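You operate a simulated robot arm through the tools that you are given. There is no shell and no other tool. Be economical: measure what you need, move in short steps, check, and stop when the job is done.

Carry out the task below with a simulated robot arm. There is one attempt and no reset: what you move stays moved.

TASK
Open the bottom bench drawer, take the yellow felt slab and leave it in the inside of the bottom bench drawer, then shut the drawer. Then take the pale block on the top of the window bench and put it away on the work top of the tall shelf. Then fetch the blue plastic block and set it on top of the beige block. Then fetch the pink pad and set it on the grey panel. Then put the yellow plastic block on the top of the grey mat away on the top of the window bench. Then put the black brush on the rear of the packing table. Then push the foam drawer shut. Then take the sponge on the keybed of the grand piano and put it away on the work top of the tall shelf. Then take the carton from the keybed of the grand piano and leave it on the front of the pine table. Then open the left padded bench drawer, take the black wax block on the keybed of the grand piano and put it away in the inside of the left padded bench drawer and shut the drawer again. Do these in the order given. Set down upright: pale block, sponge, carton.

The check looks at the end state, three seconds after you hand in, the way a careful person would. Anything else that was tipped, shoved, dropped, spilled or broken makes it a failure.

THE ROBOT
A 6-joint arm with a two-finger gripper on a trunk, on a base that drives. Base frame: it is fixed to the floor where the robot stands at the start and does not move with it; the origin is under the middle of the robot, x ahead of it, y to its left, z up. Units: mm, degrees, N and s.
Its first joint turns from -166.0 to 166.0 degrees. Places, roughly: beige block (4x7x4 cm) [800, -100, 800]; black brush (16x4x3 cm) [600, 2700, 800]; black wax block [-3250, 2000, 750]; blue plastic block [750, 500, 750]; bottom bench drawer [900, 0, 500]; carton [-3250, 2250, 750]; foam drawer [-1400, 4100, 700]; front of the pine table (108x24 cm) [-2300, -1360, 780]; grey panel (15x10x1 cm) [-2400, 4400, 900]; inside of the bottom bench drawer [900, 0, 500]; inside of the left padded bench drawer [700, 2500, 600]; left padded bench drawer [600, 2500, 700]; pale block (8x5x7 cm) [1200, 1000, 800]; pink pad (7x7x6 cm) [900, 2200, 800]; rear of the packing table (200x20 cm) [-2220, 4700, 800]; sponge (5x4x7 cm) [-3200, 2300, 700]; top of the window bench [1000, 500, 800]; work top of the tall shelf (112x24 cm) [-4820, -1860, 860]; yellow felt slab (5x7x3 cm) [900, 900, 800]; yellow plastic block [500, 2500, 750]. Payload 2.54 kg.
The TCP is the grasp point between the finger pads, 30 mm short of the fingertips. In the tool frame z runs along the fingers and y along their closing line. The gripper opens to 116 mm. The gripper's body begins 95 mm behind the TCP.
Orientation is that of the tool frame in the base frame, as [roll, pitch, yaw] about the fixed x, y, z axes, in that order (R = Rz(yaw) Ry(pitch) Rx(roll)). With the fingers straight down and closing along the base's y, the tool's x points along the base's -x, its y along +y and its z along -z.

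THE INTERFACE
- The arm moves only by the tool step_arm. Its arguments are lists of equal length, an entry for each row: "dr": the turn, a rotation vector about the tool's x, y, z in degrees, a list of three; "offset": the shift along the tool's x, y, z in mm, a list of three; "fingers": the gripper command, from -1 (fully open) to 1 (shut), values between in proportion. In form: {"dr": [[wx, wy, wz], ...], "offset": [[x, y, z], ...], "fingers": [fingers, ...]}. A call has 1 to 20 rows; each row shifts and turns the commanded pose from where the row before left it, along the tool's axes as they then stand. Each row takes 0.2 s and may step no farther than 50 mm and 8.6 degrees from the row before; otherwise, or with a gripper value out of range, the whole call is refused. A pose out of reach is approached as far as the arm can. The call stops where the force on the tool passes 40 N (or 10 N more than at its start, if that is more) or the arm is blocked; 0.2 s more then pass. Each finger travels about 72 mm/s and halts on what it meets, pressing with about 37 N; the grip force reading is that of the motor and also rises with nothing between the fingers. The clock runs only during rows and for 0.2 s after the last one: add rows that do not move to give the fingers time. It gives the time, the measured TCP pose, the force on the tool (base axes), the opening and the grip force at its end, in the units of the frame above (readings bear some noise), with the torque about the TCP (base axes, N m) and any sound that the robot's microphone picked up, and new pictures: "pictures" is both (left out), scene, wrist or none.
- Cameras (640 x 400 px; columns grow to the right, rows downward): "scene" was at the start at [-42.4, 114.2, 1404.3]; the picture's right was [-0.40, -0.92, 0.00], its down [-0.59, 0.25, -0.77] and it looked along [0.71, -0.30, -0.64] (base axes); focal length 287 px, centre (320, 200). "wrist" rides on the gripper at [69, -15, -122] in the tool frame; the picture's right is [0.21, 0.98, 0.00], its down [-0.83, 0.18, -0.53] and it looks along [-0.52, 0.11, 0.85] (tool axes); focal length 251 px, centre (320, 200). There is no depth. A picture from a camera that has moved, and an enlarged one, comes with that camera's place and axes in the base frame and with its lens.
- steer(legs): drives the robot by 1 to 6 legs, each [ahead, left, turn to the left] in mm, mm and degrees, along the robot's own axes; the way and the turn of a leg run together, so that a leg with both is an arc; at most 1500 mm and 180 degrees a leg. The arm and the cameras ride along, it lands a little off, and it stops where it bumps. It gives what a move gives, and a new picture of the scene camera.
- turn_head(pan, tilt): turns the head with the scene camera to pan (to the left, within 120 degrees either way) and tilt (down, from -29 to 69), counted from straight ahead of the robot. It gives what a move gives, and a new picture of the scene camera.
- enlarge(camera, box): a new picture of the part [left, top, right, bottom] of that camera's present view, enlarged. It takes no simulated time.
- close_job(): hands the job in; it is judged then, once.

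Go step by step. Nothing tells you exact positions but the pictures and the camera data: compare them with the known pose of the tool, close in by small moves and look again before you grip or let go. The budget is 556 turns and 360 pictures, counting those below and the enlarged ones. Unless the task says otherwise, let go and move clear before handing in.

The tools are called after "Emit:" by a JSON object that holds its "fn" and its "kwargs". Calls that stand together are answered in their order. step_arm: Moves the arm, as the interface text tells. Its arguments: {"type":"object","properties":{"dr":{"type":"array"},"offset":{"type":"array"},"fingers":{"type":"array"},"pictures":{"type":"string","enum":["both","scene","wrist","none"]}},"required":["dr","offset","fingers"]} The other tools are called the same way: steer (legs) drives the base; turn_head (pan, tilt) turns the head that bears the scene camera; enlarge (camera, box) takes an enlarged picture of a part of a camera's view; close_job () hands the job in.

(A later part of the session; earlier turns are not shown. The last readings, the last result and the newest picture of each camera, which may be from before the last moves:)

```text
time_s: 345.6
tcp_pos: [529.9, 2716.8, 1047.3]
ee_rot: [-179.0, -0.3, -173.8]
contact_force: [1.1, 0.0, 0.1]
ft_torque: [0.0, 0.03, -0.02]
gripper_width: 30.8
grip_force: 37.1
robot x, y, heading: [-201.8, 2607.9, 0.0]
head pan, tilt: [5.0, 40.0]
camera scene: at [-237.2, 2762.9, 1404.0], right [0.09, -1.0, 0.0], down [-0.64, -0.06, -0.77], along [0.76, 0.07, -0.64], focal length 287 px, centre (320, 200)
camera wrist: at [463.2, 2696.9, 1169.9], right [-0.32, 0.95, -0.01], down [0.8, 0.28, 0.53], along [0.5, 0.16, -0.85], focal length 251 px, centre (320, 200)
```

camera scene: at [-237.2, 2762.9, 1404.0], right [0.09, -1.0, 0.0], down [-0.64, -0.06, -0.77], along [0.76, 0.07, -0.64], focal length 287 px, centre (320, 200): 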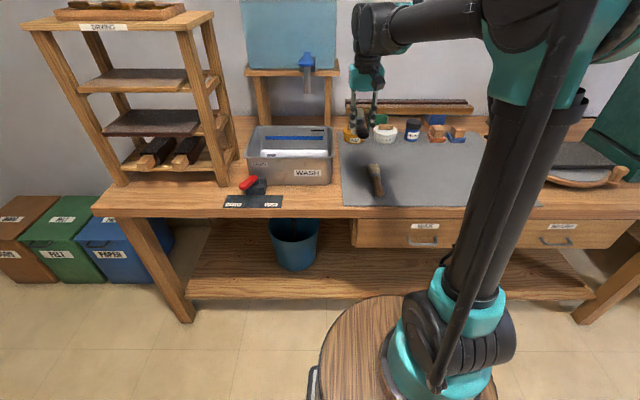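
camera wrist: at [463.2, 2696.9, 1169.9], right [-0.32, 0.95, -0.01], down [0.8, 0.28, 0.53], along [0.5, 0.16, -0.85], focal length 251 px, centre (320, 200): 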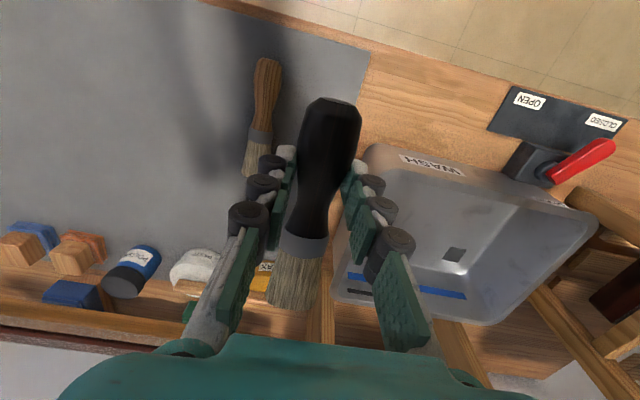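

Brush held. I retract more and drive to the packing table.

Emit:
{"fn": "step_arm", "kwargs": {"dr": [[0, 0, 0], [0, 0, 0], [0, 0, 0], [0, 0, 0], [0, 0, 0]], "offset": [[40, -15, -15], [40, -15, -15], [40, -10, 0], [40, -10, 0], [30, 0, 0]], "fingers": [1, 1, 1, 1, 1], "pictures": "none"}}

Emit:
{"fn": "steer", "kwargs": {"legs": [[-200, 600, 0], [0, 0, 90], [330, 0, 0], [0, 1400, 0], [0, 230, 0]]}}

Emit:
{"fn": "turn_head", "kwargs": {"pan": 0, "tilt": 40}}

```text
time_s: 346.8
tcp_pos: [345.1, 2646.9, 1085.2]
ee_rot: [-179.1, -0.4, -173.7]
contact_force: [0.5, 0.2, -1.0]
ft_torque: [-0.02, 0.06, 0.03]
gripper_width: 30.6
grip_force: 37.2
robot x, y, heading: [-199.6, 2606.8, 0.1]
head pan, tilt: [5.0, 40.0]
```

```text
time_s: 363.8
tcp_pos: [-2085.4, 4052.8, 1086.9]
ee_rot: [-179.1, -0.3, -83.9]
contact_force: [-1.0, -0.6, -0.4]
ft_torque: [-0.02, 0.03, -0.03]
gripper_width: 30.6
grip_force: 37.0
robot x, y, heading: [-2048.1, 3508.3, 90.0]
head pan, tilt: [5.0, 40.0]
camera scene: at [-2206.0, 3468.8, 1404.0], right [1.0, 0.09, 0.0], down [0.06, -0.64, -0.77], along [-0.07, 0.76, -0.64], focal length 287 px, centre (320, 200)
```

scene: 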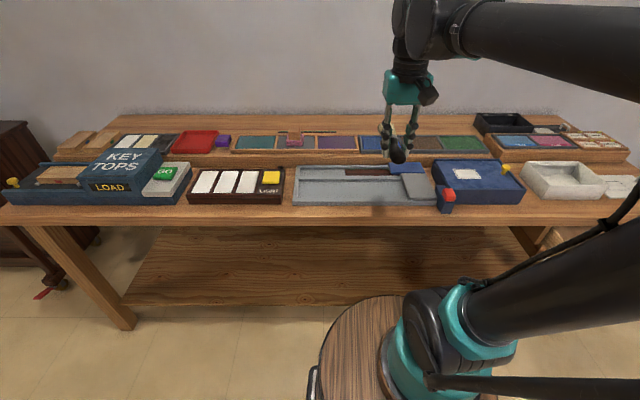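

```text
time_s: 364.5
tcp_pos: [-2085.3, 4052.5, 1086.9]
ee_rot: [-179.2, -0.4, -83.9]
contact_force: [0.2, 0.0, -0.2]
ft_torque: [-0.05, 0.04, 0.0]
gripper_width: 30.6
grip_force: 37.3
robot x, y, heading: [-2045.5, 3507.3, 90.1]
head pan, tilt: [0.0, 40.0]
camera scene: at [-2198.6, 3469.1, 1404.0], right [1.0, 0.0, 0.0], down [0.0, -0.64, -0.77], along [0.0, 0.77, -0.64], focal length 287 px, centre (320, 200)
```

scene: 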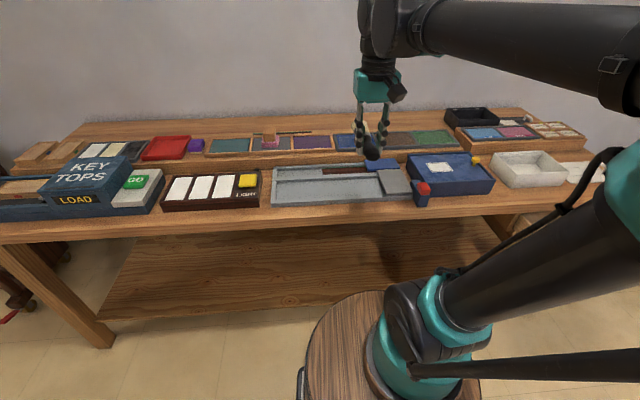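

I move 110 mm closer, rotate the tool 90° so the brush lies along the table, and extend over the rear strip.

Emit:
{"fn": "steer", "kwargs": {"legs": [[105, 0, 0]]}}

Emit:
{"fn": "step_arm", "kwargs": {"dr": [[0, 0, 8.5], [0, 0, 8.5], [0, 0, 8.5], [0, 0, 8.5], [0, 0, 8.5], [0, 0, 8.5], [0, 0, 8.5], [0, 0, 8.5], [0, 0, 8.5], [0, 0, 8.5], [0, 0, 7], [0, 0, 0], [0, 0, 0], [0, 0, 0], [0, 0, 0], [0, 0, 0], [0, 0, 0], [0, 0, 0], [0, 0, 0]], "offset": [[0, 0, 0], [0, 0, 0], [0, 0, 0], [0, 0, 0], [0, 0, 0], [0, 0, 0], [0, 0, 0], [0, 0, 0], [0, 0, 0], [0, 0, 0], [0, 0, 0], [0, 45, 8], [0, 45, 8], [0, 45, 8], [0, 45, 8], [0, 45, 8], [0, 45, 8], [0, 45, 8], [0, 45, 8]], "fingers": [1, 1, 1, 1, 1, 1, 1, 1, 1, 1, 1, 1, 1, 1, 1, 1, 1, 1, 1], "pictures": "both"}}

```text
time_s: 365.6
tcp_pos: [-2085.2, 4161.5, 1086.0]
ee_rot: [-179.2, -0.3, -83.9]
contact_force: [-0.7, 0.0, -1.2]
ft_torque: [-0.05, -0.02, -0.03]
gripper_width: 30.6
grip_force: 36.7
robot x, y, heading: [-2050.9, 3612.0, 89.9]
head pan, tilt: [0.0, 40.0]
camera scene: at [-2198.6, 3577.4, 1404.0], right [1.0, 0.0, 0.0], down [0.0, -0.64, -0.77], along [0.0, 0.77, -0.64], focal length 287 px, centre (320, 200)
```

scene: 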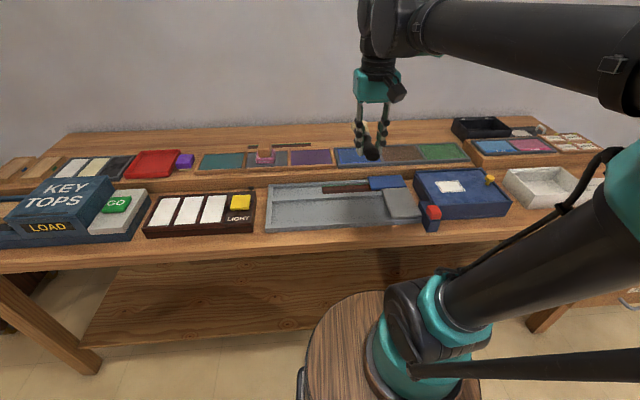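

```text
time_s: 369.6
tcp_pos: [-2112.8, 4517.8, 1023.2]
ee_rot: [-179.8, 0.8, -176.0]
contact_force: [0.8, -0.3, -1.0]
ft_torque: [0.08, 0.03, 0.0]
gripper_width: 30.6
grip_force: 37.2
robot x, y, heading: [-2048.0, 3612.2, 90.0]
head pan, tilt: [0.0, 40.0]
camera scene: at [-2198.5, 3576.9, 1404.0], right [1.0, 0.0, 0.0], down [0.0, -0.64, -0.77], along [0.0, 0.77, -0.64], focal length 287 px, centre (320, 200)
camera wrist: at [-2181.6, 4501.0, 1144.4], right [-0.28, 0.96, -0.01], down [0.8, 0.24, 0.55], along [0.53, 0.15, -0.84], focal length 251 px, centre (320, 200)
```

scene: 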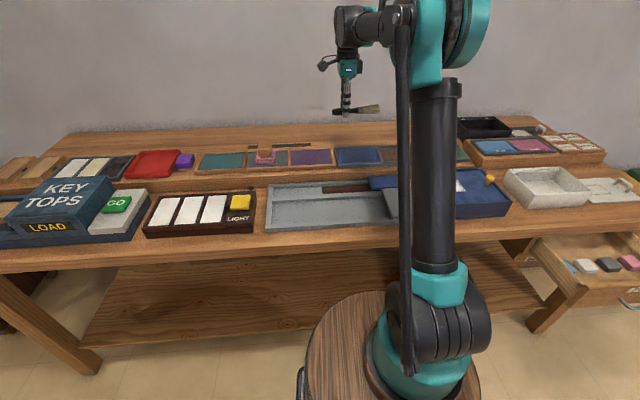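
wrist: 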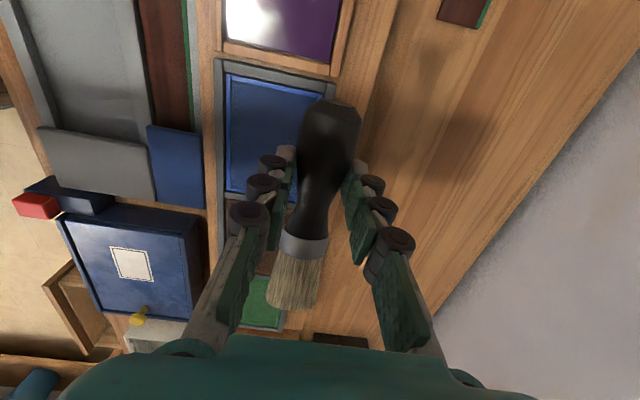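

The rear surface is at z≈850 with the wall at y≈4830. I move to y≈4715 and lower.

Emit:
{"fn": "step_arm", "kwargs": {"dr": [[0, 0, 0], [0, 0, 0], [0, 0, 0], [0, 0, 0], [0, 0, 0]], "offset": [[-7, 39, 16], [-7, 39, 18], [-7, 39, 18], [-7, 39, 18], [-6, 39, 18]], "fingers": [1, 1, 1, 1, 1], "pictures": "both"}}

```text
time_s: 370.8
tcp_pos: [-2091.2, 4713.7, 934.4]
ee_rot: [-179.7, 0.9, -175.9]
contact_force: [0.6, -0.7, 1.5]
ft_torque: [0.11, 0.06, -0.01]
gripper_width: 30.7
grip_force: 36.4
robot x, y, heading: [-2053.0, 3616.7, 89.8]
head pan, tilt: [0.0, 40.0]
camera scene: at [-2198.6, 3576.7, 1404.0], right [1.0, 0.0, 0.0], down [0.0, -0.64, -0.77], along [0.0, 0.77, -0.64], focal length 287 px, centre (320, 200)
camera wrist: at [-2159.8, 4694.9, 1056.2], right [-0.28, 0.96, -0.01], down [0.8, 0.24, 0.55], along [0.53, 0.15, -0.84], focal length 251 px, centre (320, 200)
```

scene: 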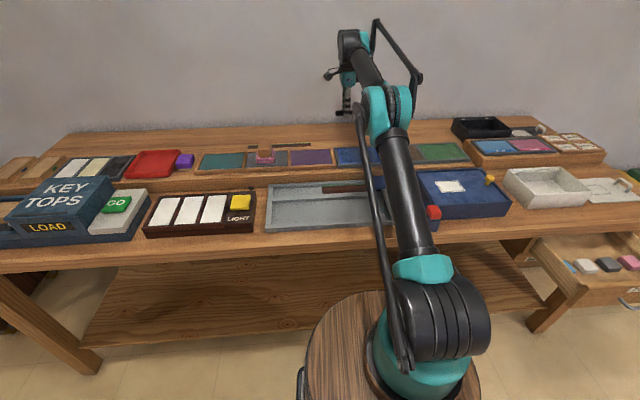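
wrist: 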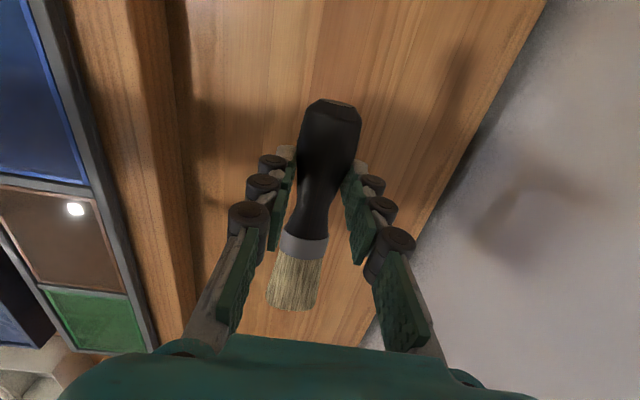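

Emit:
{"fn": "step_arm", "kwargs": {"dr": [[0, 0, 0], [0, 0, 0], [0, 0, 0], [0, 0, 0], [0, 0, 0], [0, 0, 0], [0, 0, 0], [0, 0, 0], [0, 0, 0], [0, 0, 0], [0, 0, 0], [0, 0, 0]], "offset": [[0, 0, 20], [0, 0, 15], [0, 0, 6], [0, 0, 6], [0, 0, 6], [0, 0, 6], [0, 0, 6], [0, 0, 6], [0, 0, 6], [0, 0, 6], [0, 0, 6], [0, 0, 6]], "fingers": [1, 1, 1, 1, 1, 1, 1, 1, 1, 1, 1, 1], "pictures": "wrist"}}

```text
time_s: 373.4
tcp_pos: [-2086.8, 4715.9, 836.4]
ee_rot: [-179.7, 0.9, -176.0]
contact_force: [-0.2, -0.1, 0.3]
ft_torque: [-0.02, 0.02, -0.01]
gripper_width: 30.9
grip_force: 37.3
robot x, y, heading: [-2047.0, 3616.9, 90.0]
head pan, tilt: [0.0, 40.0]
camera wrist: at [-2155.6, 4697.4, 957.8], right [-0.28, 0.96, -0.01], down [0.8, 0.24, 0.55], along [0.53, 0.15, -0.84], focal length 251 px, centre (320, 200)
```

wrist: 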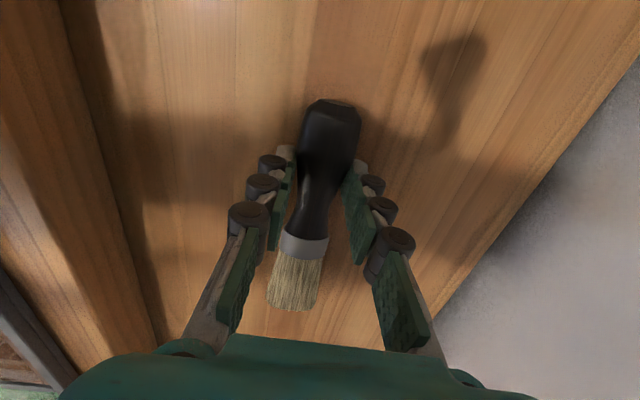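

Emit:
{"fn": "step_arm", "kwargs": {"dr": [[0, 0, 0], [0, 0, 0], [0, 0, 0], [0, 0, 0], [0, 0, 0], [0, 0, 0], [0, 0, 0], [0, 0, 0]], "offset": [[0, 0, 5], [0, 0, 5], [0, 0, 5], [0, 0, 5], [0, 0, 5], [0, 0, 5], [0, 0, 5], [0, 0, 5]], "fingers": [1, 1, 1, 1, 1, 1, 1, 1], "pictures": "wrist"}}

```text
time_s: 374.1
tcp_pos: [-2085.1, 4713.8, 829.3]
ee_rot: [-179.9, 0.8, -176.0]
contact_force: [0.3, -4.8, 14.2]
ft_torque: [-0.07, 0.48, 0.11]
gripper_width: 30.5
grip_force: 36.9
robot x, y, heading: [-2049.0, 3612.3, 89.7]
head pan, tilt: [0.0, 40.0]
stopped in row 3: the force on the tool passed its limit at 50 N (the readings are from after the stop); the commanded pose is now the measured one
camera wrist: at [-2155.1, 4696.8, 951.5], right [-0.28, 0.96, -0.01], down [0.8, 0.24, 0.55], along [0.52, 0.15, -0.84], focal length 251 px, centre (320, 200)
```

wrist: 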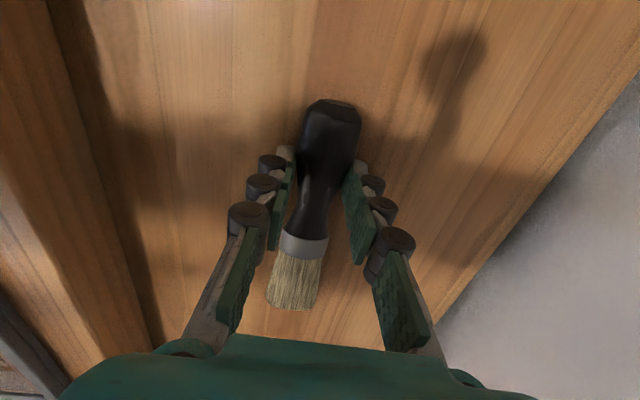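

On the rear of the table. Release and rise.

Emit:
{"fn": "step_arm", "kwargs": {"dr": [[0, 0, 0], [0, 0, 0], [0, 0, 0], [0, 0, 0], [0, 0, 0], [0, 0, 0]], "offset": [[0, 0, -2], [0, 0, 0], [0, 0, 0], [0, 0, -35], [0, 0, -45], [0, 0, -45]], "fingers": [0.3, 0, 0, 0, 0, 0], "pictures": "wrist"}}

```text
time_s: 375.5
tcp_pos: [-2089.5, 4713.5, 956.4]
ee_rot: [-179.9, 0.8, -176.1]
contact_force: [-0.8, 1.0, 0.0]
ft_torque: [-0.01, 0.03, 0.01]
gripper_width: 58.0
grip_force: 0.1
robot x, y, heading: [-2045.1, 3614.9, 89.8]
head pan, tilt: [0.0, 40.0]
camera wrist: at [-2157.4, 4696.1, 1077.7], right [-0.28, 0.96, -0.01], down [0.8, 0.24, 0.55], along [0.52, 0.15, -0.84], focal length 251 px, centre (320, 200)
```

wrist: 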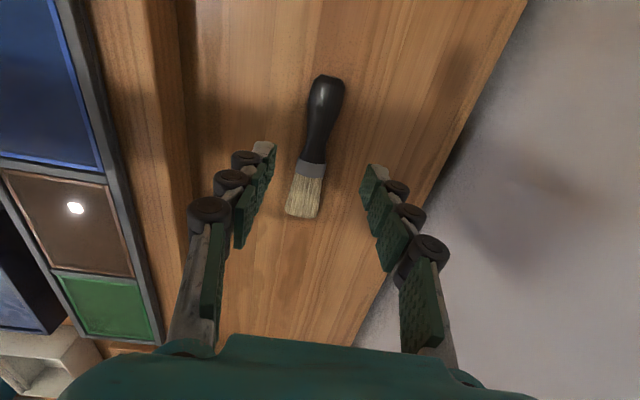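

The brush lies on the rear strip. Next, the foam drawer: I retract, turn the tool back, and drive in front of it.

Emit:
{"fn": "step_arm", "kwargs": {"dr": [[0, 0, 0], [0, 0, 0], [0, 0, 0], [0, 0, 0], [0, 0, 0], [0, 0, 0], [0, 0, 0], [0, 0, 0], [0, 0, 0], [0, 0, -8.6], [0, 0, -8.6], [0, 0, -8.6], [0, 0, -8.6], [0, 0, -8.6], [0, 0, -8.6], [0, 0, -8.6], [0, 0, -8.6], [0, 0, -8.6], [0, 0, -8.6]], "offset": [[0, -20, -40], [0, -45, -20], [0, -45, -20], [0, -48, 0], [0, -48, 0], [0, -48, 0], [0, -48, 0], [0, -48, 0], [0, -48, 0], [0, 0, 0], [0, 0, 0], [0, 0, 0], [0, 0, 0], [0, 0, 0], [0, 0, 0], [0, 0, 0], [0, 0, 0], [0, 0, 0], [0, 0, 0]], "fingers": [0, 0, 0, 0, 0, 0, 0, 0, 0, 1, 1, 1, 1, 1, 1, 1, 1, 1, 1], "pictures": "none"}}

Emit:
{"fn": "steer", "kwargs": {"legs": [[-110, 0, 0], [0, -640, 0]]}}

Emit:
{"fn": "turn_head", "kwargs": {"pan": -8, "tilt": 45}}

```text
time_s: 379.5
tcp_pos: [-2062.4, 4318.5, 1035.8]
ee_rot: [-179.1, -0.1, -89.9]
contact_force: [0.8, -0.3, -0.7]
ft_torque: [0.02, 0.0, -0.04]
gripper_width: 0.0
grip_force: 28.2
robot x, y, heading: [-2047.1, 3614.8, 89.7]
head pan, tilt: [0.0, 40.0]
```

```text
time_s: 383.8
tcp_pos: [-1434.4, 4204.2, 1036.2]
ee_rot: [-179.0, -0.1, -90.5]
contact_force: [1.3, 0.3, 0.4]
ft_torque: [0.03, 0.01, -0.03]
gripper_width: 0.1
grip_force: 28.7
robot x, y, heading: [-1424.6, 3498.3, 89.7]
head pan, tilt: [0.0, 40.0]
camera scene: at [-1575.4, 3463.4, 1404.0], right [1.0, -0.01, 0.0], down [-0.01, -0.64, -0.77], along [0.01, 0.77, -0.64], focal length 287 px, centre (320, 200)
```

scene: 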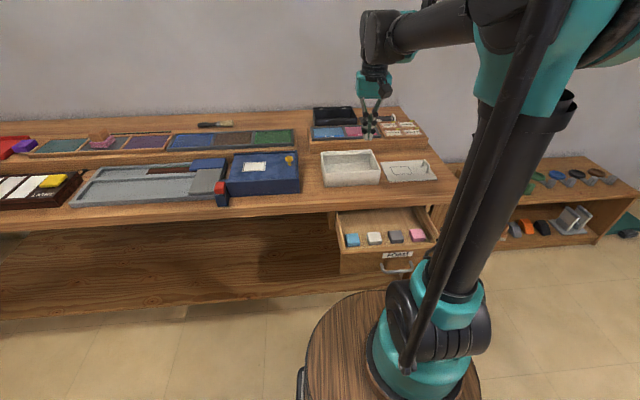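

```text
time_s: 384.5
tcp_pos: [-1434.6, 4204.1, 1036.6]
ee_rot: [-179.1, -0.2, -90.3]
contact_force: [0.3, 1.2, 0.8]
ft_torque: [-0.05, 0.0, 0.02]
gripper_width: 0.0
grip_force: 28.7
robot x, y, heading: [-1424.1, 3502.6, 89.7]
head pan, tilt: [-8.0, 45.0]
camera scene: at [-1564.2, 3458.9, 1396.8], right [0.99, -0.15, 0.0], down [-0.1, -0.7, -0.71], along [0.1, 0.7, -0.71], focal length 287 px, centre (320, 200)
```

scene: 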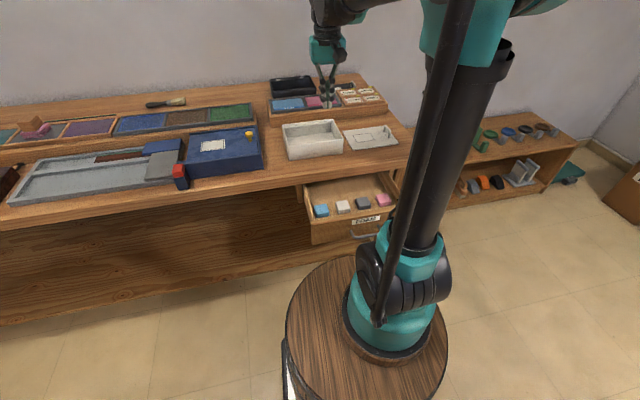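

The drawer front is at y≈4020–4040, centred near x=-1377. To have room I turn the robot parallel to the table and swing the arm to its left.

Emit:
{"fn": "steer", "kwargs": {"legs": [[-50, 0, 0], [0, 0, -89.7], [-225, 40, 0]]}}

Emit:
{"fn": "step_arm", "kwargs": {"dr": [[0, 0, -6], [0, 0, -6], [0, 0, -6], [0, 0, -6], [0, 0, -6], [0, 0, -6], [0, 0, -6], [0, 0, -6], [0, 0, -6], [0, 0, -6], [0, 0, -6], [0, 0, -6], [0, 0, -6], [0, 0, -6], [0, 0, -6]], "offset": [[0, 45, 0], [0, 45, 0], [0, 45, 0], [0, 45, 0], [0, 45, 0], [0, 45, 0], [0, 45, 0], [0, 45, 0], [0, 45, 0], [0, 45, 0], [0, 45, 0], [0, 45, 0], [0, 45, 0], [0, 45, 0], [0, 45, 0]], "fingers": [1, 1, 1, 1, 1, 1, 1, 1, 1, 1, 1, 1, 1, 1, 1], "pictures": "none"}}

Emit:
{"fn": "turn_head", "kwargs": {"pan": 75, "tilt": 45}}

```text
time_s: 390.5
tcp_pos: [-943.4, 3507.7, 1035.3]
ee_rot: [-179.1, -0.1, -179.6]
contact_force: [-0.9, 0.2, -0.2]
ft_torque: [0.0, 0.04, 0.01]
gripper_width: 0.2
grip_force: 28.7
robot x, y, heading: [-1649.8, 3486.4, 0.2]
head pan, tilt: [-8.0, 45.0]
camera scene: at [-1688.7, 3624.0, 1396.7], right [-0.13, -0.99, 0.0], down [-0.7, 0.09, -0.71], along [0.7, -0.09, -0.71], focal length 287 px, centre (320, 200)
```

scene: 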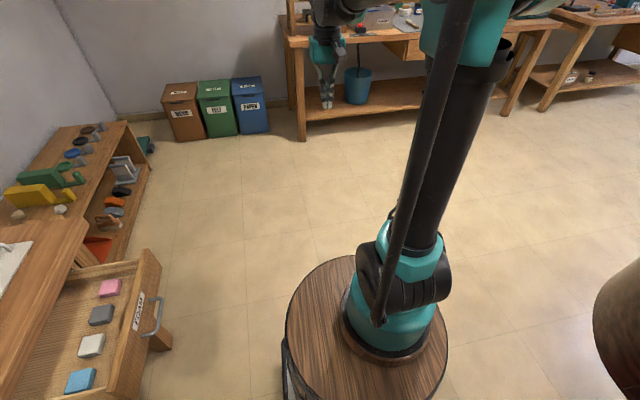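

```text
time_s: 393.7
tcp_pos: [-1355.8, 3955.1, 1026.6]
ee_rot: [179.9, -1.0, -89.5]
contact_force: [0.4, 0.0, 0.2]
ft_torque: [0.04, 0.01, 0.0]
gripper_width: 0.2
grip_force: 28.5
robot x, y, heading: [-1647.9, 3489.8, 0.4]
head pan, tilt: [-8.0, 45.0]
```

```text
time_s: 395.3
tcp_pos: [-1355.7, 3955.0, 1027.3]
ee_rot: [180.0, -1.0, -89.6]
contact_force: [-0.5, 0.5, -0.1]
ft_torque: [0.0, -0.05, 0.03]
gripper_width: 0.0
grip_force: 28.7
robot x, y, heading: [-1648.5, 3488.8, 0.6]
head pan, tilt: [75.0, 45.0]
camera scene: at [-1748.7, 3713.6, 1396.7], right [0.97, -0.25, 0.0], down [-0.18, -0.68, -0.71], along [0.18, 0.68, -0.71], focal length 287 px, centre (320, 200)
```

scene: 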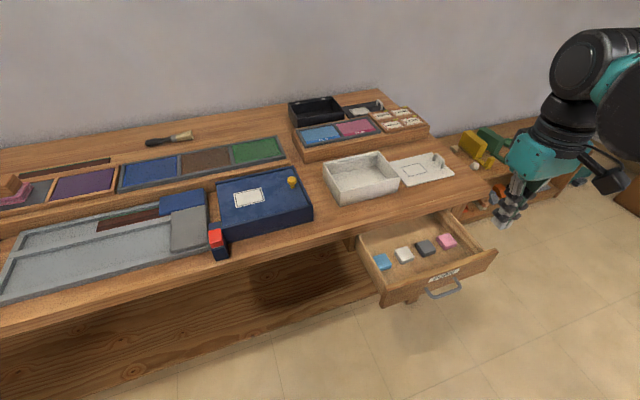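

I shift the base 120 mm away from the table, tilt the closed fingers 40° forward and lower them in front of the drawer face.

Emit:
{"fn": "steer", "kwargs": {"legs": [[0, -120, 0]]}}

Emit:
{"fn": "step_arm", "kwargs": {"dr": [[0, -8, 0], [0, -8, 0], [0, -8, 0], [0, -8, 0], [0, -8, 0], [0, 0, 0], [0, 0, 0], [0, 0, 0], [0, 0, 0], [0, 0, 0], [0, 0, 0], [0, 0, 0]], "offset": [[0, 0, 0], [0, 0, 0], [0, 0, 0], [0, 0, 0], [0, 0, 0], [10, 0, 44], [15, 0, 42], [20, 0, 40], [25, 0, 38], [28, 0, 35], [28, 0, 33], [28, 0, 33]], "fingers": [1, 1, 1, 1, 1, 1, 1, 1, 1, 1, 1, 1], "pictures": "both"}}

```text
time_s: 396.6
tcp_pos: [-1357.1, 3836.1, 1028.2]
ee_rot: [179.9, -0.9, -89.4]
contact_force: [-0.7, -0.1, 0.1]
ft_torque: [0.04, -0.02, 0.0]
gripper_width: 0.0
grip_force: 28.3
robot x, y, heading: [-1647.9, 3369.1, 0.6]
head pan, tilt: [75.0, 45.0]
camera scene: at [-1748.8, 3592.8, 1396.7], right [0.97, -0.25, 0.0], down [-0.17, -0.69, -0.71], along [0.17, 0.69, -0.71], focal length 287 px, centre (320, 200)
```

scene: 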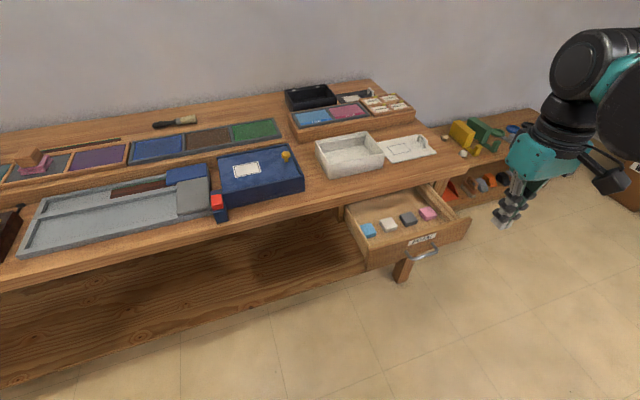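

```text
time_s: 399.1
tcp_pos: [-1354.9, 3897.7, 745.6]
ee_rot: [179.9, 39.0, -89.3]
contact_force: [-0.4, -0.4, -0.2]
ft_torque: [-0.01, 0.01, 0.0]
gripper_width: 0.1
grip_force: 28.9
out of reach, approached as far as the arm can: row 12
robot x, y, heading: [-1643.2, 3365.2, 0.7]
head pan, tilt: [75.0, 45.0]
camera scene: at [-1748.8, 3592.8, 1396.8], right [0.97, -0.25, 0.0], down [-0.17, -0.69, -0.71], along [0.17, 0.69, -0.71], focal length 287 px, centre (320, 200)
camera wrist: at [-1337.4, 3768.4, 797.2], right [-0.97, -0.18, -0.13], down [-0.18, 0.3, 0.93], along [-0.13, 0.94, -0.33], focal length 251 px, centre (320, 200)
```

scene: 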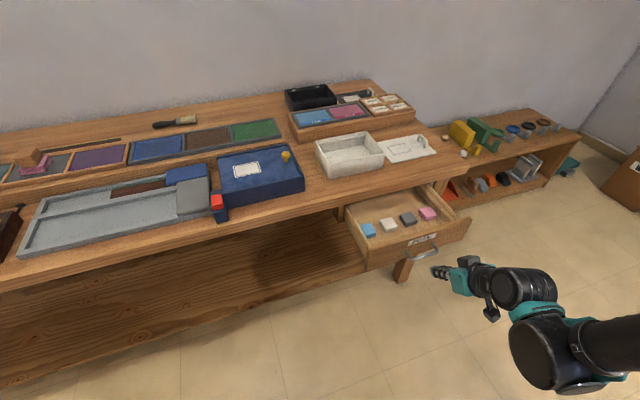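
wrist: 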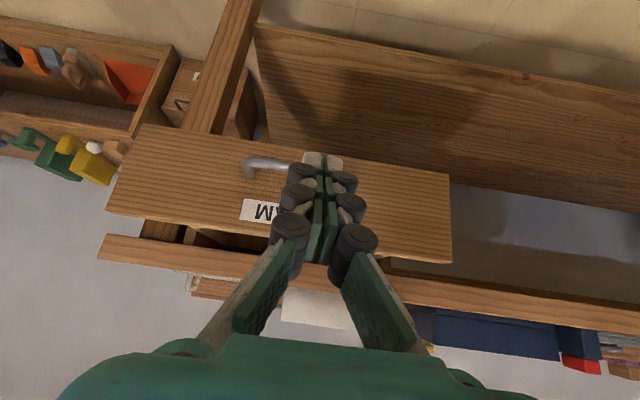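

The face spans z≈662–764, centre x≈-1328. I align to push above the handle, then push inwards in small steps.

Emit:
{"fn": "step_arm", "kwargs": {"dr": [[0, 0, 0], [0, 0, 0], [0, 0, 0], [0, 0, 0], [0, 0, 0], [0, 0, 0]], "offset": [[-30, -12, 17], [-30, -13, 17], [-12, 0, 9.5], [-12, 0, 9.5], [-12, 0, 9.5], [-12, 0, 9.5]], "fingers": [1, 1, 1, 1, 1, 1], "pictures": "both"}}

```text
time_s: 400.6
tcp_pos: [-1330.9, 4027.1, 756.6]
ee_rot: [179.9, 39.1, -89.3]
contact_force: [0.8, -0.1, 0.5]
ft_torque: [0.01, -0.02, 0.02]
gripper_width: 0.1
grip_force: 28.3
robot x, y, heading: [-1648.0, 3366.4, 0.6]
head pan, tilt: [75.0, 45.0]
camera scene: at [-1748.8, 3592.8, 1396.7], right [0.97, -0.25, 0.0], down [-0.17, -0.69, -0.71], along [0.17, 0.69, -0.71], focal length 287 px, centre (320, 200)
camera wrist: at [-1313.7, 3898.1, 809.8], right [-0.97, -0.18, -0.13], down [-0.18, 0.3, 0.94], along [-0.13, 0.94, -0.33], focal length 251 px, centre (320, 200)
```

scene: 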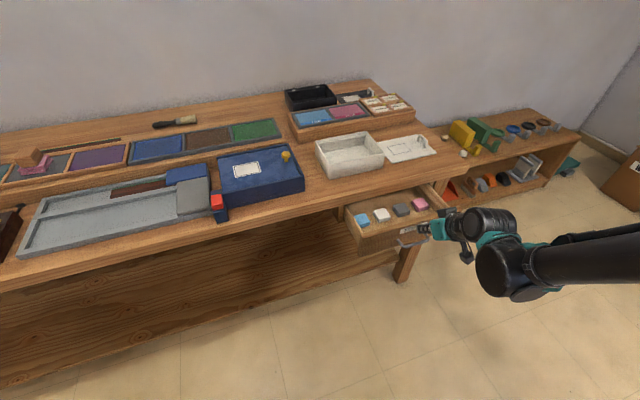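
wrist: 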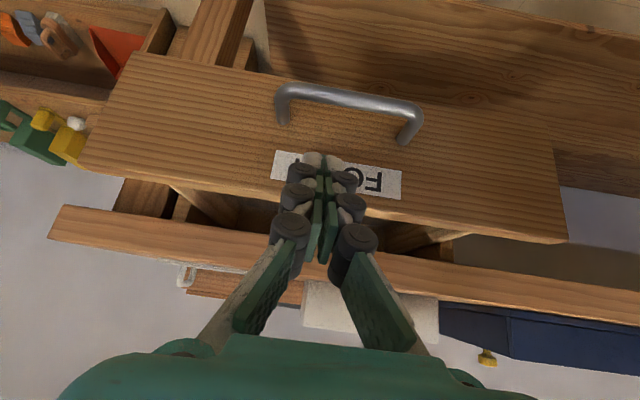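

Emit:
{"fn": "step_arm", "kwargs": {"dr": [[0, 0, 0], [0, 0, 0], [0, 0, 0], [0, 0, 0], [0, 0, 0], [0, 0, 0]], "offset": [[-12, 0, 9.5], [-12, 0, 9.5], [-12, 0, 9.5], [-12, 0, 9.5], [-12, 0, 9.5], [-12, 0, 9.5]], "fingers": [1, 1, 1, 1, 1, 1], "pictures": "both"}}

```text
time_s: 401.9
tcp_pos: [-1334.3, 4117.5, 760.2]
ee_rot: [179.9, 39.1, -89.3]
contact_force: [0.3, -0.1, 1.1]
ft_torque: [0.01, -0.01, 0.0]
gripper_width: 0.0
grip_force: 28.7
robot x, y, heading: [-1647.2, 3366.4, 0.6]
head pan, tilt: [75.0, 45.0]
camera scene: at [-1748.8, 3592.9, 1396.7], right [0.97, -0.25, 0.0], down [-0.17, -0.69, -0.71], along [0.17, 0.69, -0.71], focal length 287 px, centre (320, 200)
camera wrist: at [-1316.8, 3989.3, 810.6], right [-0.97, -0.18, -0.13], down [-0.18, 0.3, 0.94], along [-0.13, 0.94, -0.33], focal length 251 px, centre (320, 200)
```

scene: 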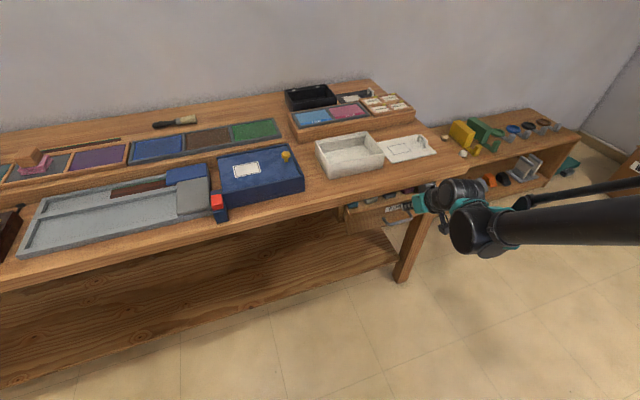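
wrist: 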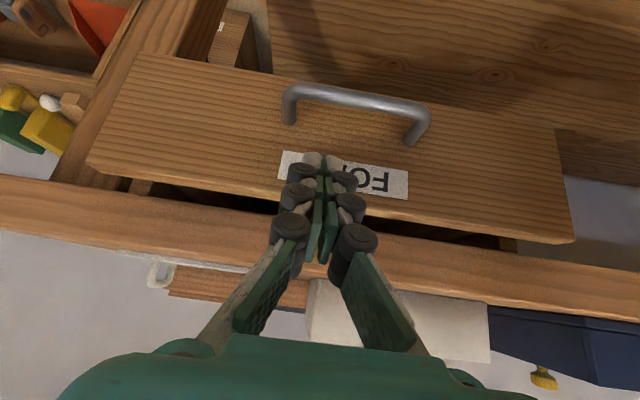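

Emit:
{"fn": "step_arm", "kwargs": {"dr": [[0, 0, 0], [0, 0, 0], [0, 0, 0], [0, 0, 0]], "offset": [[-6, 0, 8.5], [-6, 0, 8.5], [-6, 0, 8.5], [-6, 0, 8.5]], "fingers": [1, 1, 1, 1], "pictures": "both"}}

```text
time_s: 402.9
tcp_pos: [-1333.5, 4159.9, 750.4]
ee_rot: [179.9, 39.1, -89.2]
contact_force: [0.3, -0.4, 0.2]
ft_torque: [-0.01, 0.02, 0.0]
gripper_width: 0.0
grip_force: 28.6
robot x, y, heading: [-1644.9, 3370.3, 0.5]
head pan, tilt: [75.0, 45.0]
camera scene: at [-1748.8, 3592.9, 1396.7], right [0.97, -0.25, 0.0], down [-0.17, -0.69, -0.71], along [0.17, 0.69, -0.71], focal length 287 px, centre (320, 200)
camera wrist: at [-1315.5, 4031.1, 801.4], right [-0.97, -0.18, -0.13], down [-0.18, 0.3, 0.94], along [-0.13, 0.94, -0.33], focal length 251 px, centre (320, 200)
```

scene: 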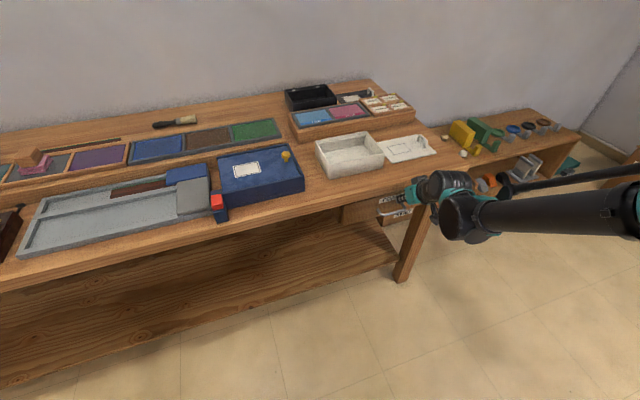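
wrist: 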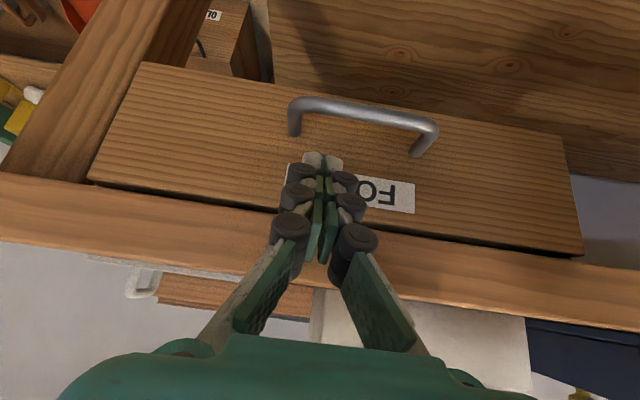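

Emit:
{"fn": "step_arm", "kwargs": {"dr": [[0, 0, 0], [0, 0, 0], [0, 0, 0], [0, 0, 0], [0, 0, 0]], "offset": [[-3, 0, 6.5], [-3, 0, 6.5], [-3, 0, 6.5], [-3, 0, 6.5], [-3, 0, 6.5]], "fingers": [1, 1, 1, 1, 1], "pictures": "wrist"}}

```text
time_s: 403.4
tcp_pos: [-1333.4, 4160.0, 747.2]
ee_rot: [179.8, 38.9, -89.4]
contact_force: [-0.4, -13.6, 3.6]
ft_torque: [-0.1, 0.07, 0.08]
gripper_width: 0.2
grip_force: 28.8
robot x, y, heading: [-1645.7, 3369.5, 0.9]
head pan, tilt: [75.0, 45.0]
stopped in row 2: the force on the tool passed its limit at 50 N (the readings are from after the stop); the commanded pose is now the measured one
camera wrist: at [-1315.2, 4032.2, 799.7], right [-0.97, -0.18, -0.13], down [-0.18, 0.3, 0.93], along [-0.13, 0.94, -0.33], focal length 251 px, centre (320, 200)
```

wrist: 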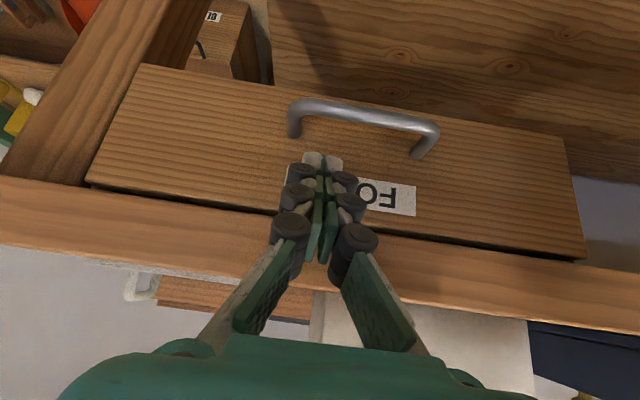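

Emit:
{"fn": "enlarge", "kwargs": {"camera": "wrist", "box": [60, 50, 380, 260]}}

Emit:
{"fn": "enlarge", "kwargs": {"camera": "scene", "box": [320, 140, 460, 260]}}

```text
1.90 times, centred on (220, 155) of wrist
camera zoom: at [-1315.2, 4032.2, 799.7], right [-0.97, -0.18, -0.13], down [-0.18, 0.3, 0.93], along [-0.13, 0.94, -0.33], focal length 479 px, centre (510, 286)
```

zoom: 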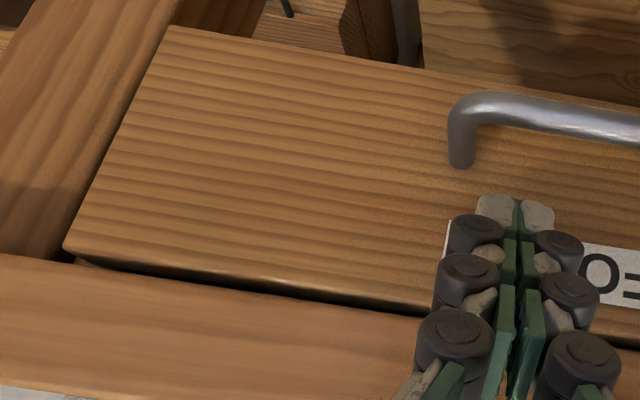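

```text
3.33 times, centred on (390, 200) of scene
camera zoom: at [-1748.8, 3592.0, 1396.8], right [0.97, -0.25, 0.0], down [-0.18, -0.68, -0.71], along [0.18, 0.69, -0.71], focal length 958 px, centre (87, 200)
```

zoom: 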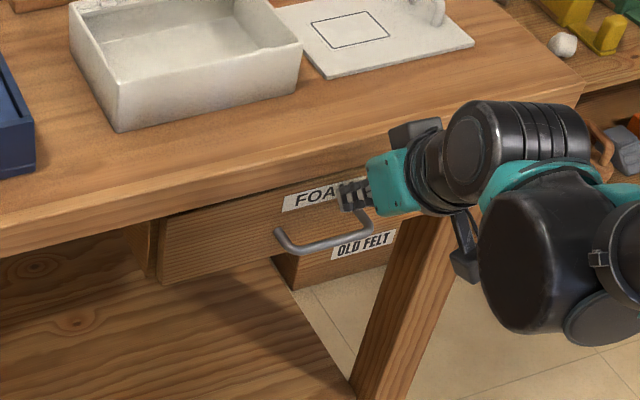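

The face looks about flush, but the stop could be the fingers meeting the table edge. I back off and push on the handle bar instead, which leaves more clearance.

Emit:
{"fn": "step_arm", "kwargs": {"dr": [[0, 0, 0], [0, 0, 0], [0, 0, 0], [0, 0, 0], [0, 0, 0], [0, 0, 0], [0, 0, 0]], "offset": [[30, 0, -25], [24, 0, -19], [13, 16, 16], [-8, 0, 6.5], [-8, 0, 6.5], [-8, 0, 6.5], [-8, 0, 6.5]], "fingers": [1, 1, 1, 1, 1, 1, 1], "pictures": "wrist"}}

```text
time_s: 405.0
tcp_pos: [-1348.4, 4133.3, 727.2]
ee_rot: [179.9, 39.0, -89.5]
contact_force: [0.3, -0.3, -0.2]
ft_torque: [0.01, 0.04, -0.03]
gripper_width: 0.1
grip_force: 28.6
robot x, y, heading: [-1644.4, 3368.4, 0.6]
head pan, tilt: [75.0, 45.0]
camera wrist: at [-1331.3, 4004.6, 779.1], right [-0.97, -0.18, -0.13], down [-0.18, 0.3, 0.93], along [-0.13, 0.94, -0.33], focal length 251 px, centre (320, 200)
```

wrist: 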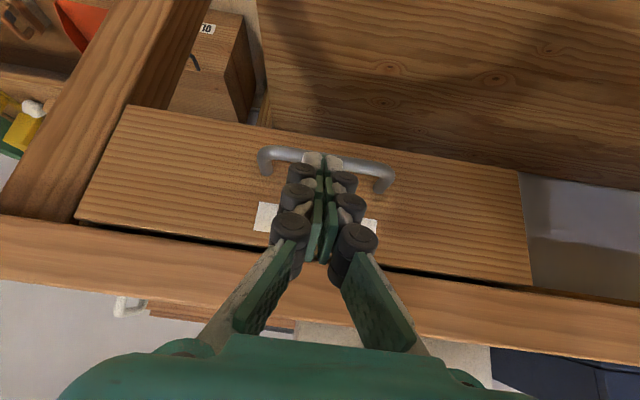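

Emit:
{"fn": "step_arm", "kwargs": {"dr": [[0, 0, 0], [0, 0, 0], [0, 0, 0], [0, 0, 0], [0, 0, 0], [0, 0, 0]], "offset": [[-6, 0, 5], [-6, 0, 5], [-6, 0, 5], [-6, 0, 5], [-6, 0, 5], [-6, 0, 5]], "fingers": [1, 1, 1, 1, 1, 1], "pictures": "wrist"}}

Emit:
{"fn": "enlarge", "kwargs": {"camera": "scene", "box": [320, 140, 460, 260]}}

```text
time_s: 405.5
tcp_pos: [-1349.0, 4140.6, 727.5]
ee_rot: [179.8, 38.7, -89.4]
contact_force: [-0.3, -13.9, 19.5]
ft_torque: [-0.17, 0.12, 0.06]
gripper_width: 0.1
grip_force: 28.0
robot x, y, heading: [-1646.4, 3369.0, 0.6]
head pan, tilt: [75.0, 45.0]
stopped in row 2: the force on the tool passed its limit at 53 N (the readings are from after the stop); the commanded pose is now the measured one
camera wrist: at [-1331.4, 4012.2, 780.0], right [-0.97, -0.18, -0.13], down [-0.18, 0.31, 0.93], along [-0.13, 0.93, -0.33], focal length 251 px, centre (320, 200)
```

wrist: 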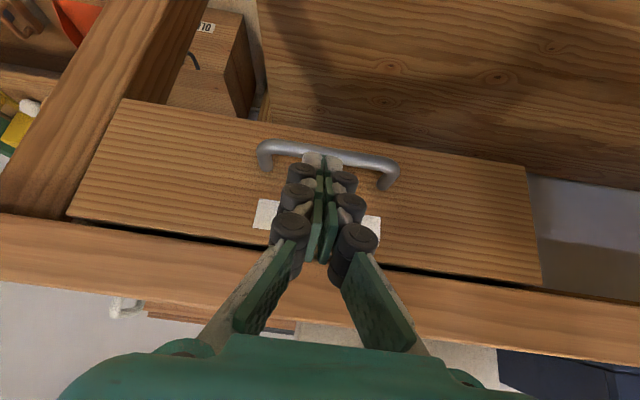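

```text
3.33 times, centred on (390, 200) of scene
camera zoom: at [-1748.9, 3591.2, 1396.9], right [0.97, -0.25, 0.0], down [-0.18, -0.68, -0.71], along [0.18, 0.69, -0.71], focal length 958 px, centre (87, 200)
```

zoom: 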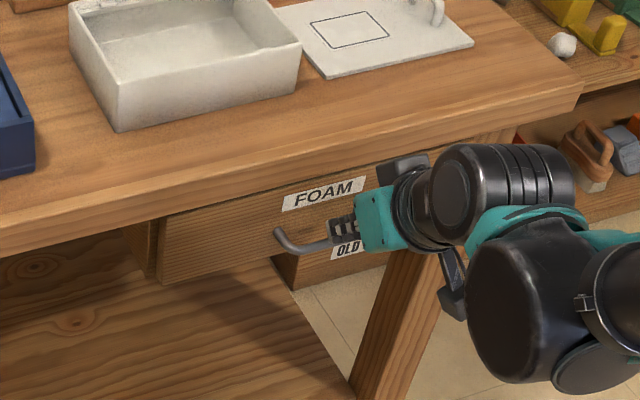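

Two independent contact points are solid: the drawer is shut. I back off, raise the arm, and turn to face the piano side for the sponge.

Emit:
{"fn": "step_arm", "kwargs": {"dr": [[0, 0, 0], [0, 0, 0], [0, 0, 0], [0, 8, 0], [0, 8, 0], [0, 8, 0], [0, 8, 0], [0, 7, 0], [0, 0, 0], [0, 0, 0], [0, 0, 0], [0, 0, 0], [0, 0, 0], [0, 0, 0], [0, 0, 0]], "offset": [[30, 0, -25], [30, 0, -30], [30, 0, -35], [20, 0, -40], [20, 0, -40], [20, 0, -40], [20, 0, -40], [20, 0, -40], [20, 0, -40], [20, 0, -40], [20, 0, -40], [20, 0, -40], [0, 0, 0], [0, 0, 0], [0, 0, 0]], "fingers": [1, 1, 1, 1, 1, 1, 1, 1, 1, 1, 1, 1, 0, -1, -1], "pictures": "scene"}}

Emit:
{"fn": "steer", "kwargs": {"legs": [[0, 120, 0], [0, 0, -179]]}}

Emit:
{"fn": "turn_head", "kwargs": {"pan": 20, "tilt": 25}}

```text
time_s: 408.7
tcp_pos: [-1341.1, 3772.2, 1046.5]
ee_rot: [179.9, -0.2, -89.3]
contact_force: [-0.3, 0.4, 0.7]
ft_torque: [0.01, -0.02, -0.01]
gripper_width: 100.7
grip_force: 0.1
robot x, y, heading: [-1644.7, 3368.6, 0.6]
head pan, tilt: [75.0, 45.0]
camera scene: at [-1748.7, 3592.3, 1396.7], right [0.97, -0.25, 0.0], down [-0.18, -0.69, -0.71], along [0.18, 0.69, -0.71], focal length 287 px, centre (320, 200)
```

scene: 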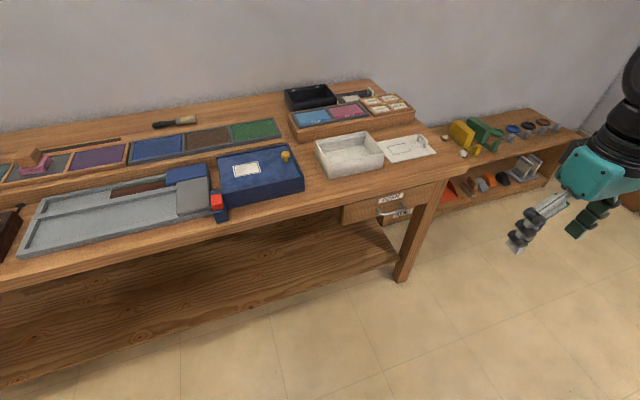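

```text
time_s: 417.3
tcp_pos: [-1957.2, 3082.5, 1046.6]
ee_rot: [179.8, -0.2, 90.0]
contact_force: [0.4, -0.8, 0.0]
ft_torque: [0.0, 0.02, -0.01]
gripper_width: 115.8
grip_force: 0.0
robot x, y, heading: [-1646.9, 3486.7, 180.0]
head pan, tilt: [75.0, 45.0]
camera scene: at [-1549.8, 3254.0, 1396.7], right [-0.97, 0.26, 0.0], down [0.18, 0.68, -0.71], along [-0.18, -0.68, -0.71], focal length 287 px, centre (320, 200)
```

scene: 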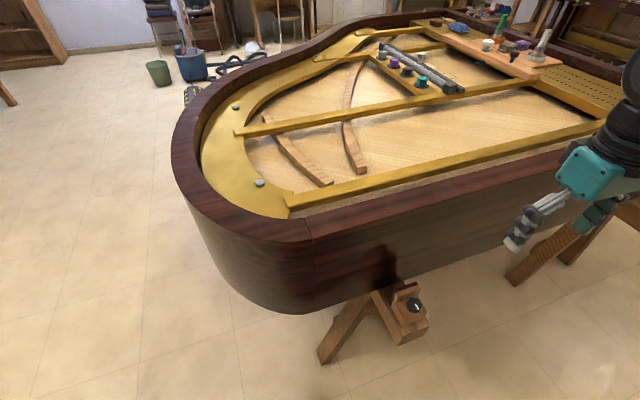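

```text
time_s: 418.6
tcp_pos: [-1957.0, 3082.5, 1047.2]
ee_rot: [179.9, -0.3, 90.1]
contact_force: [0.2, -1.3, 0.4]
ft_torque: [0.04, -0.01, -0.02]
gripper_width: 116.0
grip_force: 0.1
robot x, y, heading: [-1653.5, 3485.9, 179.9]
head pan, tilt: [20.0, 25.0]
camera scene: at [-1615.3, 3301.0, 1427.3], right [-0.34, 0.94, 0.0], down [0.4, 0.14, -0.91], along [-0.85, -0.31, -0.42], focal length 287 px, centre (320, 200)
```

scene: 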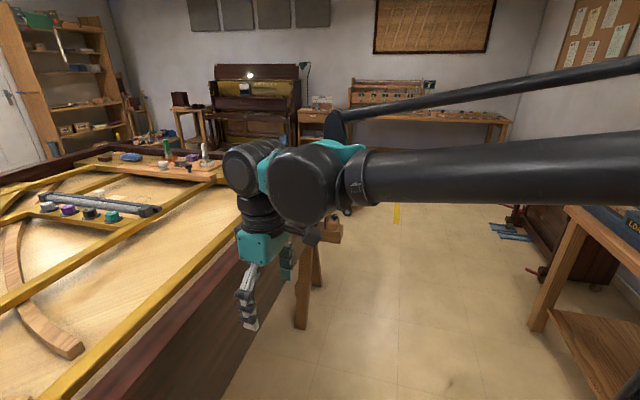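

Emit:
{"fn": "step_arm", "kwargs": {"dr": [[0, 0, 0], [0, 0, 0]], "offset": [[0, 0, -30], [0, 0, -30]], "fingers": [-1, -1], "pictures": "none"}}

Emit:
{"fn": "steer", "kwargs": {"legs": [[1450, 20, 0], [700, 0, 0]]}}

Emit:
{"fn": "turn_head", "kwargs": {"pan": 90, "tilt": 35}}

Emit:
{"fn": "turn_head", "kwargs": {"pan": 40, "tilt": 35}}

```text
time_s: 419.1
tcp_pos: [-1957.9, 3082.0, 1106.7]
ee_rot: [179.9, -0.3, 90.0]
contact_force: [-1.2, 0.8, -0.5]
ft_torque: [0.0, 0.0, -0.02]
gripper_width: 116.1
grip_force: 0.0
robot x, y, heading: [-1647.4, 3486.9, 179.9]
head pan, tilt: [20.0, 25.0]
```

```text
time_s: 429.7
tcp_pos: [-4069.3, 2996.7, 1106.4]
ee_rot: [179.9, -0.3, 92.1]
contact_force: [-1.4, 0.0, 0.3]
ft_torque: [-0.02, 0.0, 0.0]
gripper_width: 115.8
grip_force: 0.1
robot x, y, heading: [-3772.0, 3409.3, -178.1]
head pan, tilt: [20.0, 25.0]
camera scene: at [-3734.9, 3226.9, 1427.3], right [-0.37, 0.93, 0.0], down [0.39, 0.16, -0.91], along [-0.84, -0.34, -0.42], focal length 287 px, centre (320, 200)
```

scene: 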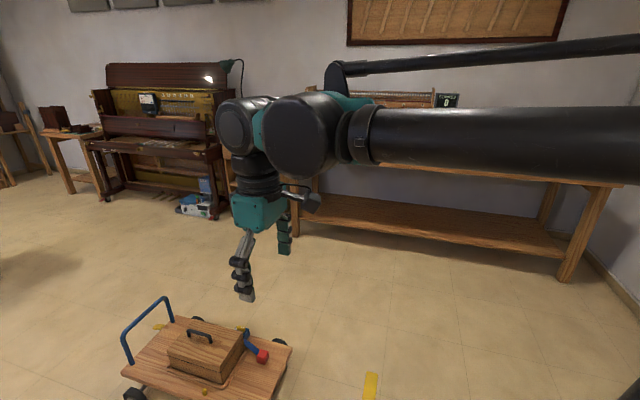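

```text
time_s: 431.1
tcp_pos: [-4070.0, 2995.9, 1106.8]
ee_rot: [179.9, -0.2, 92.1]
contact_force: [0.1, 0.1, 0.4]
ft_torque: [0.0, 0.01, 0.0]
gripper_width: 115.9
grip_force: 0.0
robot x, y, heading: [-3774.2, 3407.6, -178.0]
head pan, tilt: [90.0, 35.0]
camera scene: at [-3646.4, 3173.4, 1411.6], right [-1.0, -0.03, 0.0], down [-0.02, 0.57, -0.82], along [0.03, -0.82, -0.57], focal length 287 px, centre (320, 200)
```

scene: 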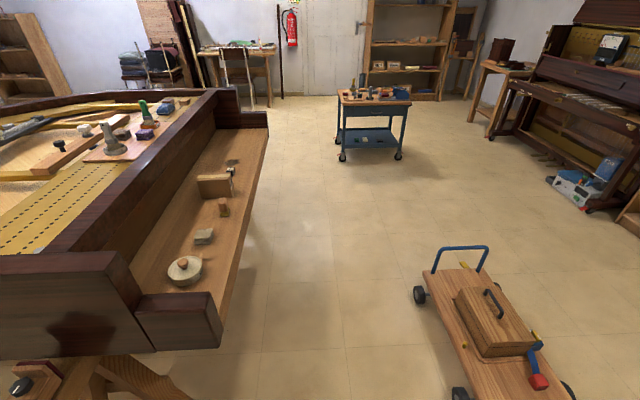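

```text
time_s: 432.3
tcp_pos: [-4068.3, 2996.1, 1106.2]
ee_rot: [180.0, -0.3, 92.0]
contact_force: [0.5, 0.2, 0.7]
ft_torque: [-0.01, 0.0, 0.01]
gripper_width: 115.9
grip_force: 0.0
robot x, y, heading: [-3772.6, 3408.4, -177.8]
head pan, tilt: [40.0, 35.0]
camera scene: at [-3714.8, 3202.4, 1411.6], right [-0.67, 0.74, 0.0], down [0.43, 0.38, -0.82], along [-0.61, -0.55, -0.57], focal length 287 px, centre (320, 200)
```

scene: 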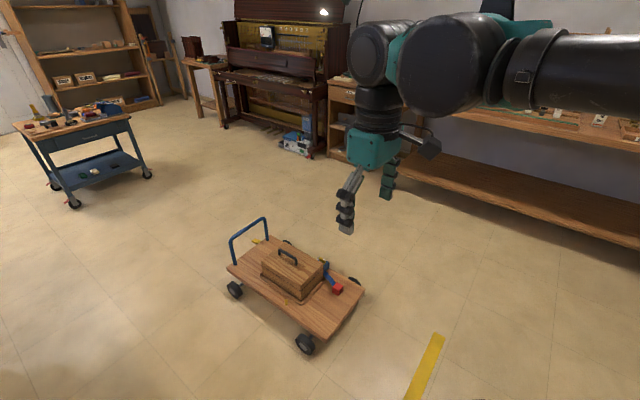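

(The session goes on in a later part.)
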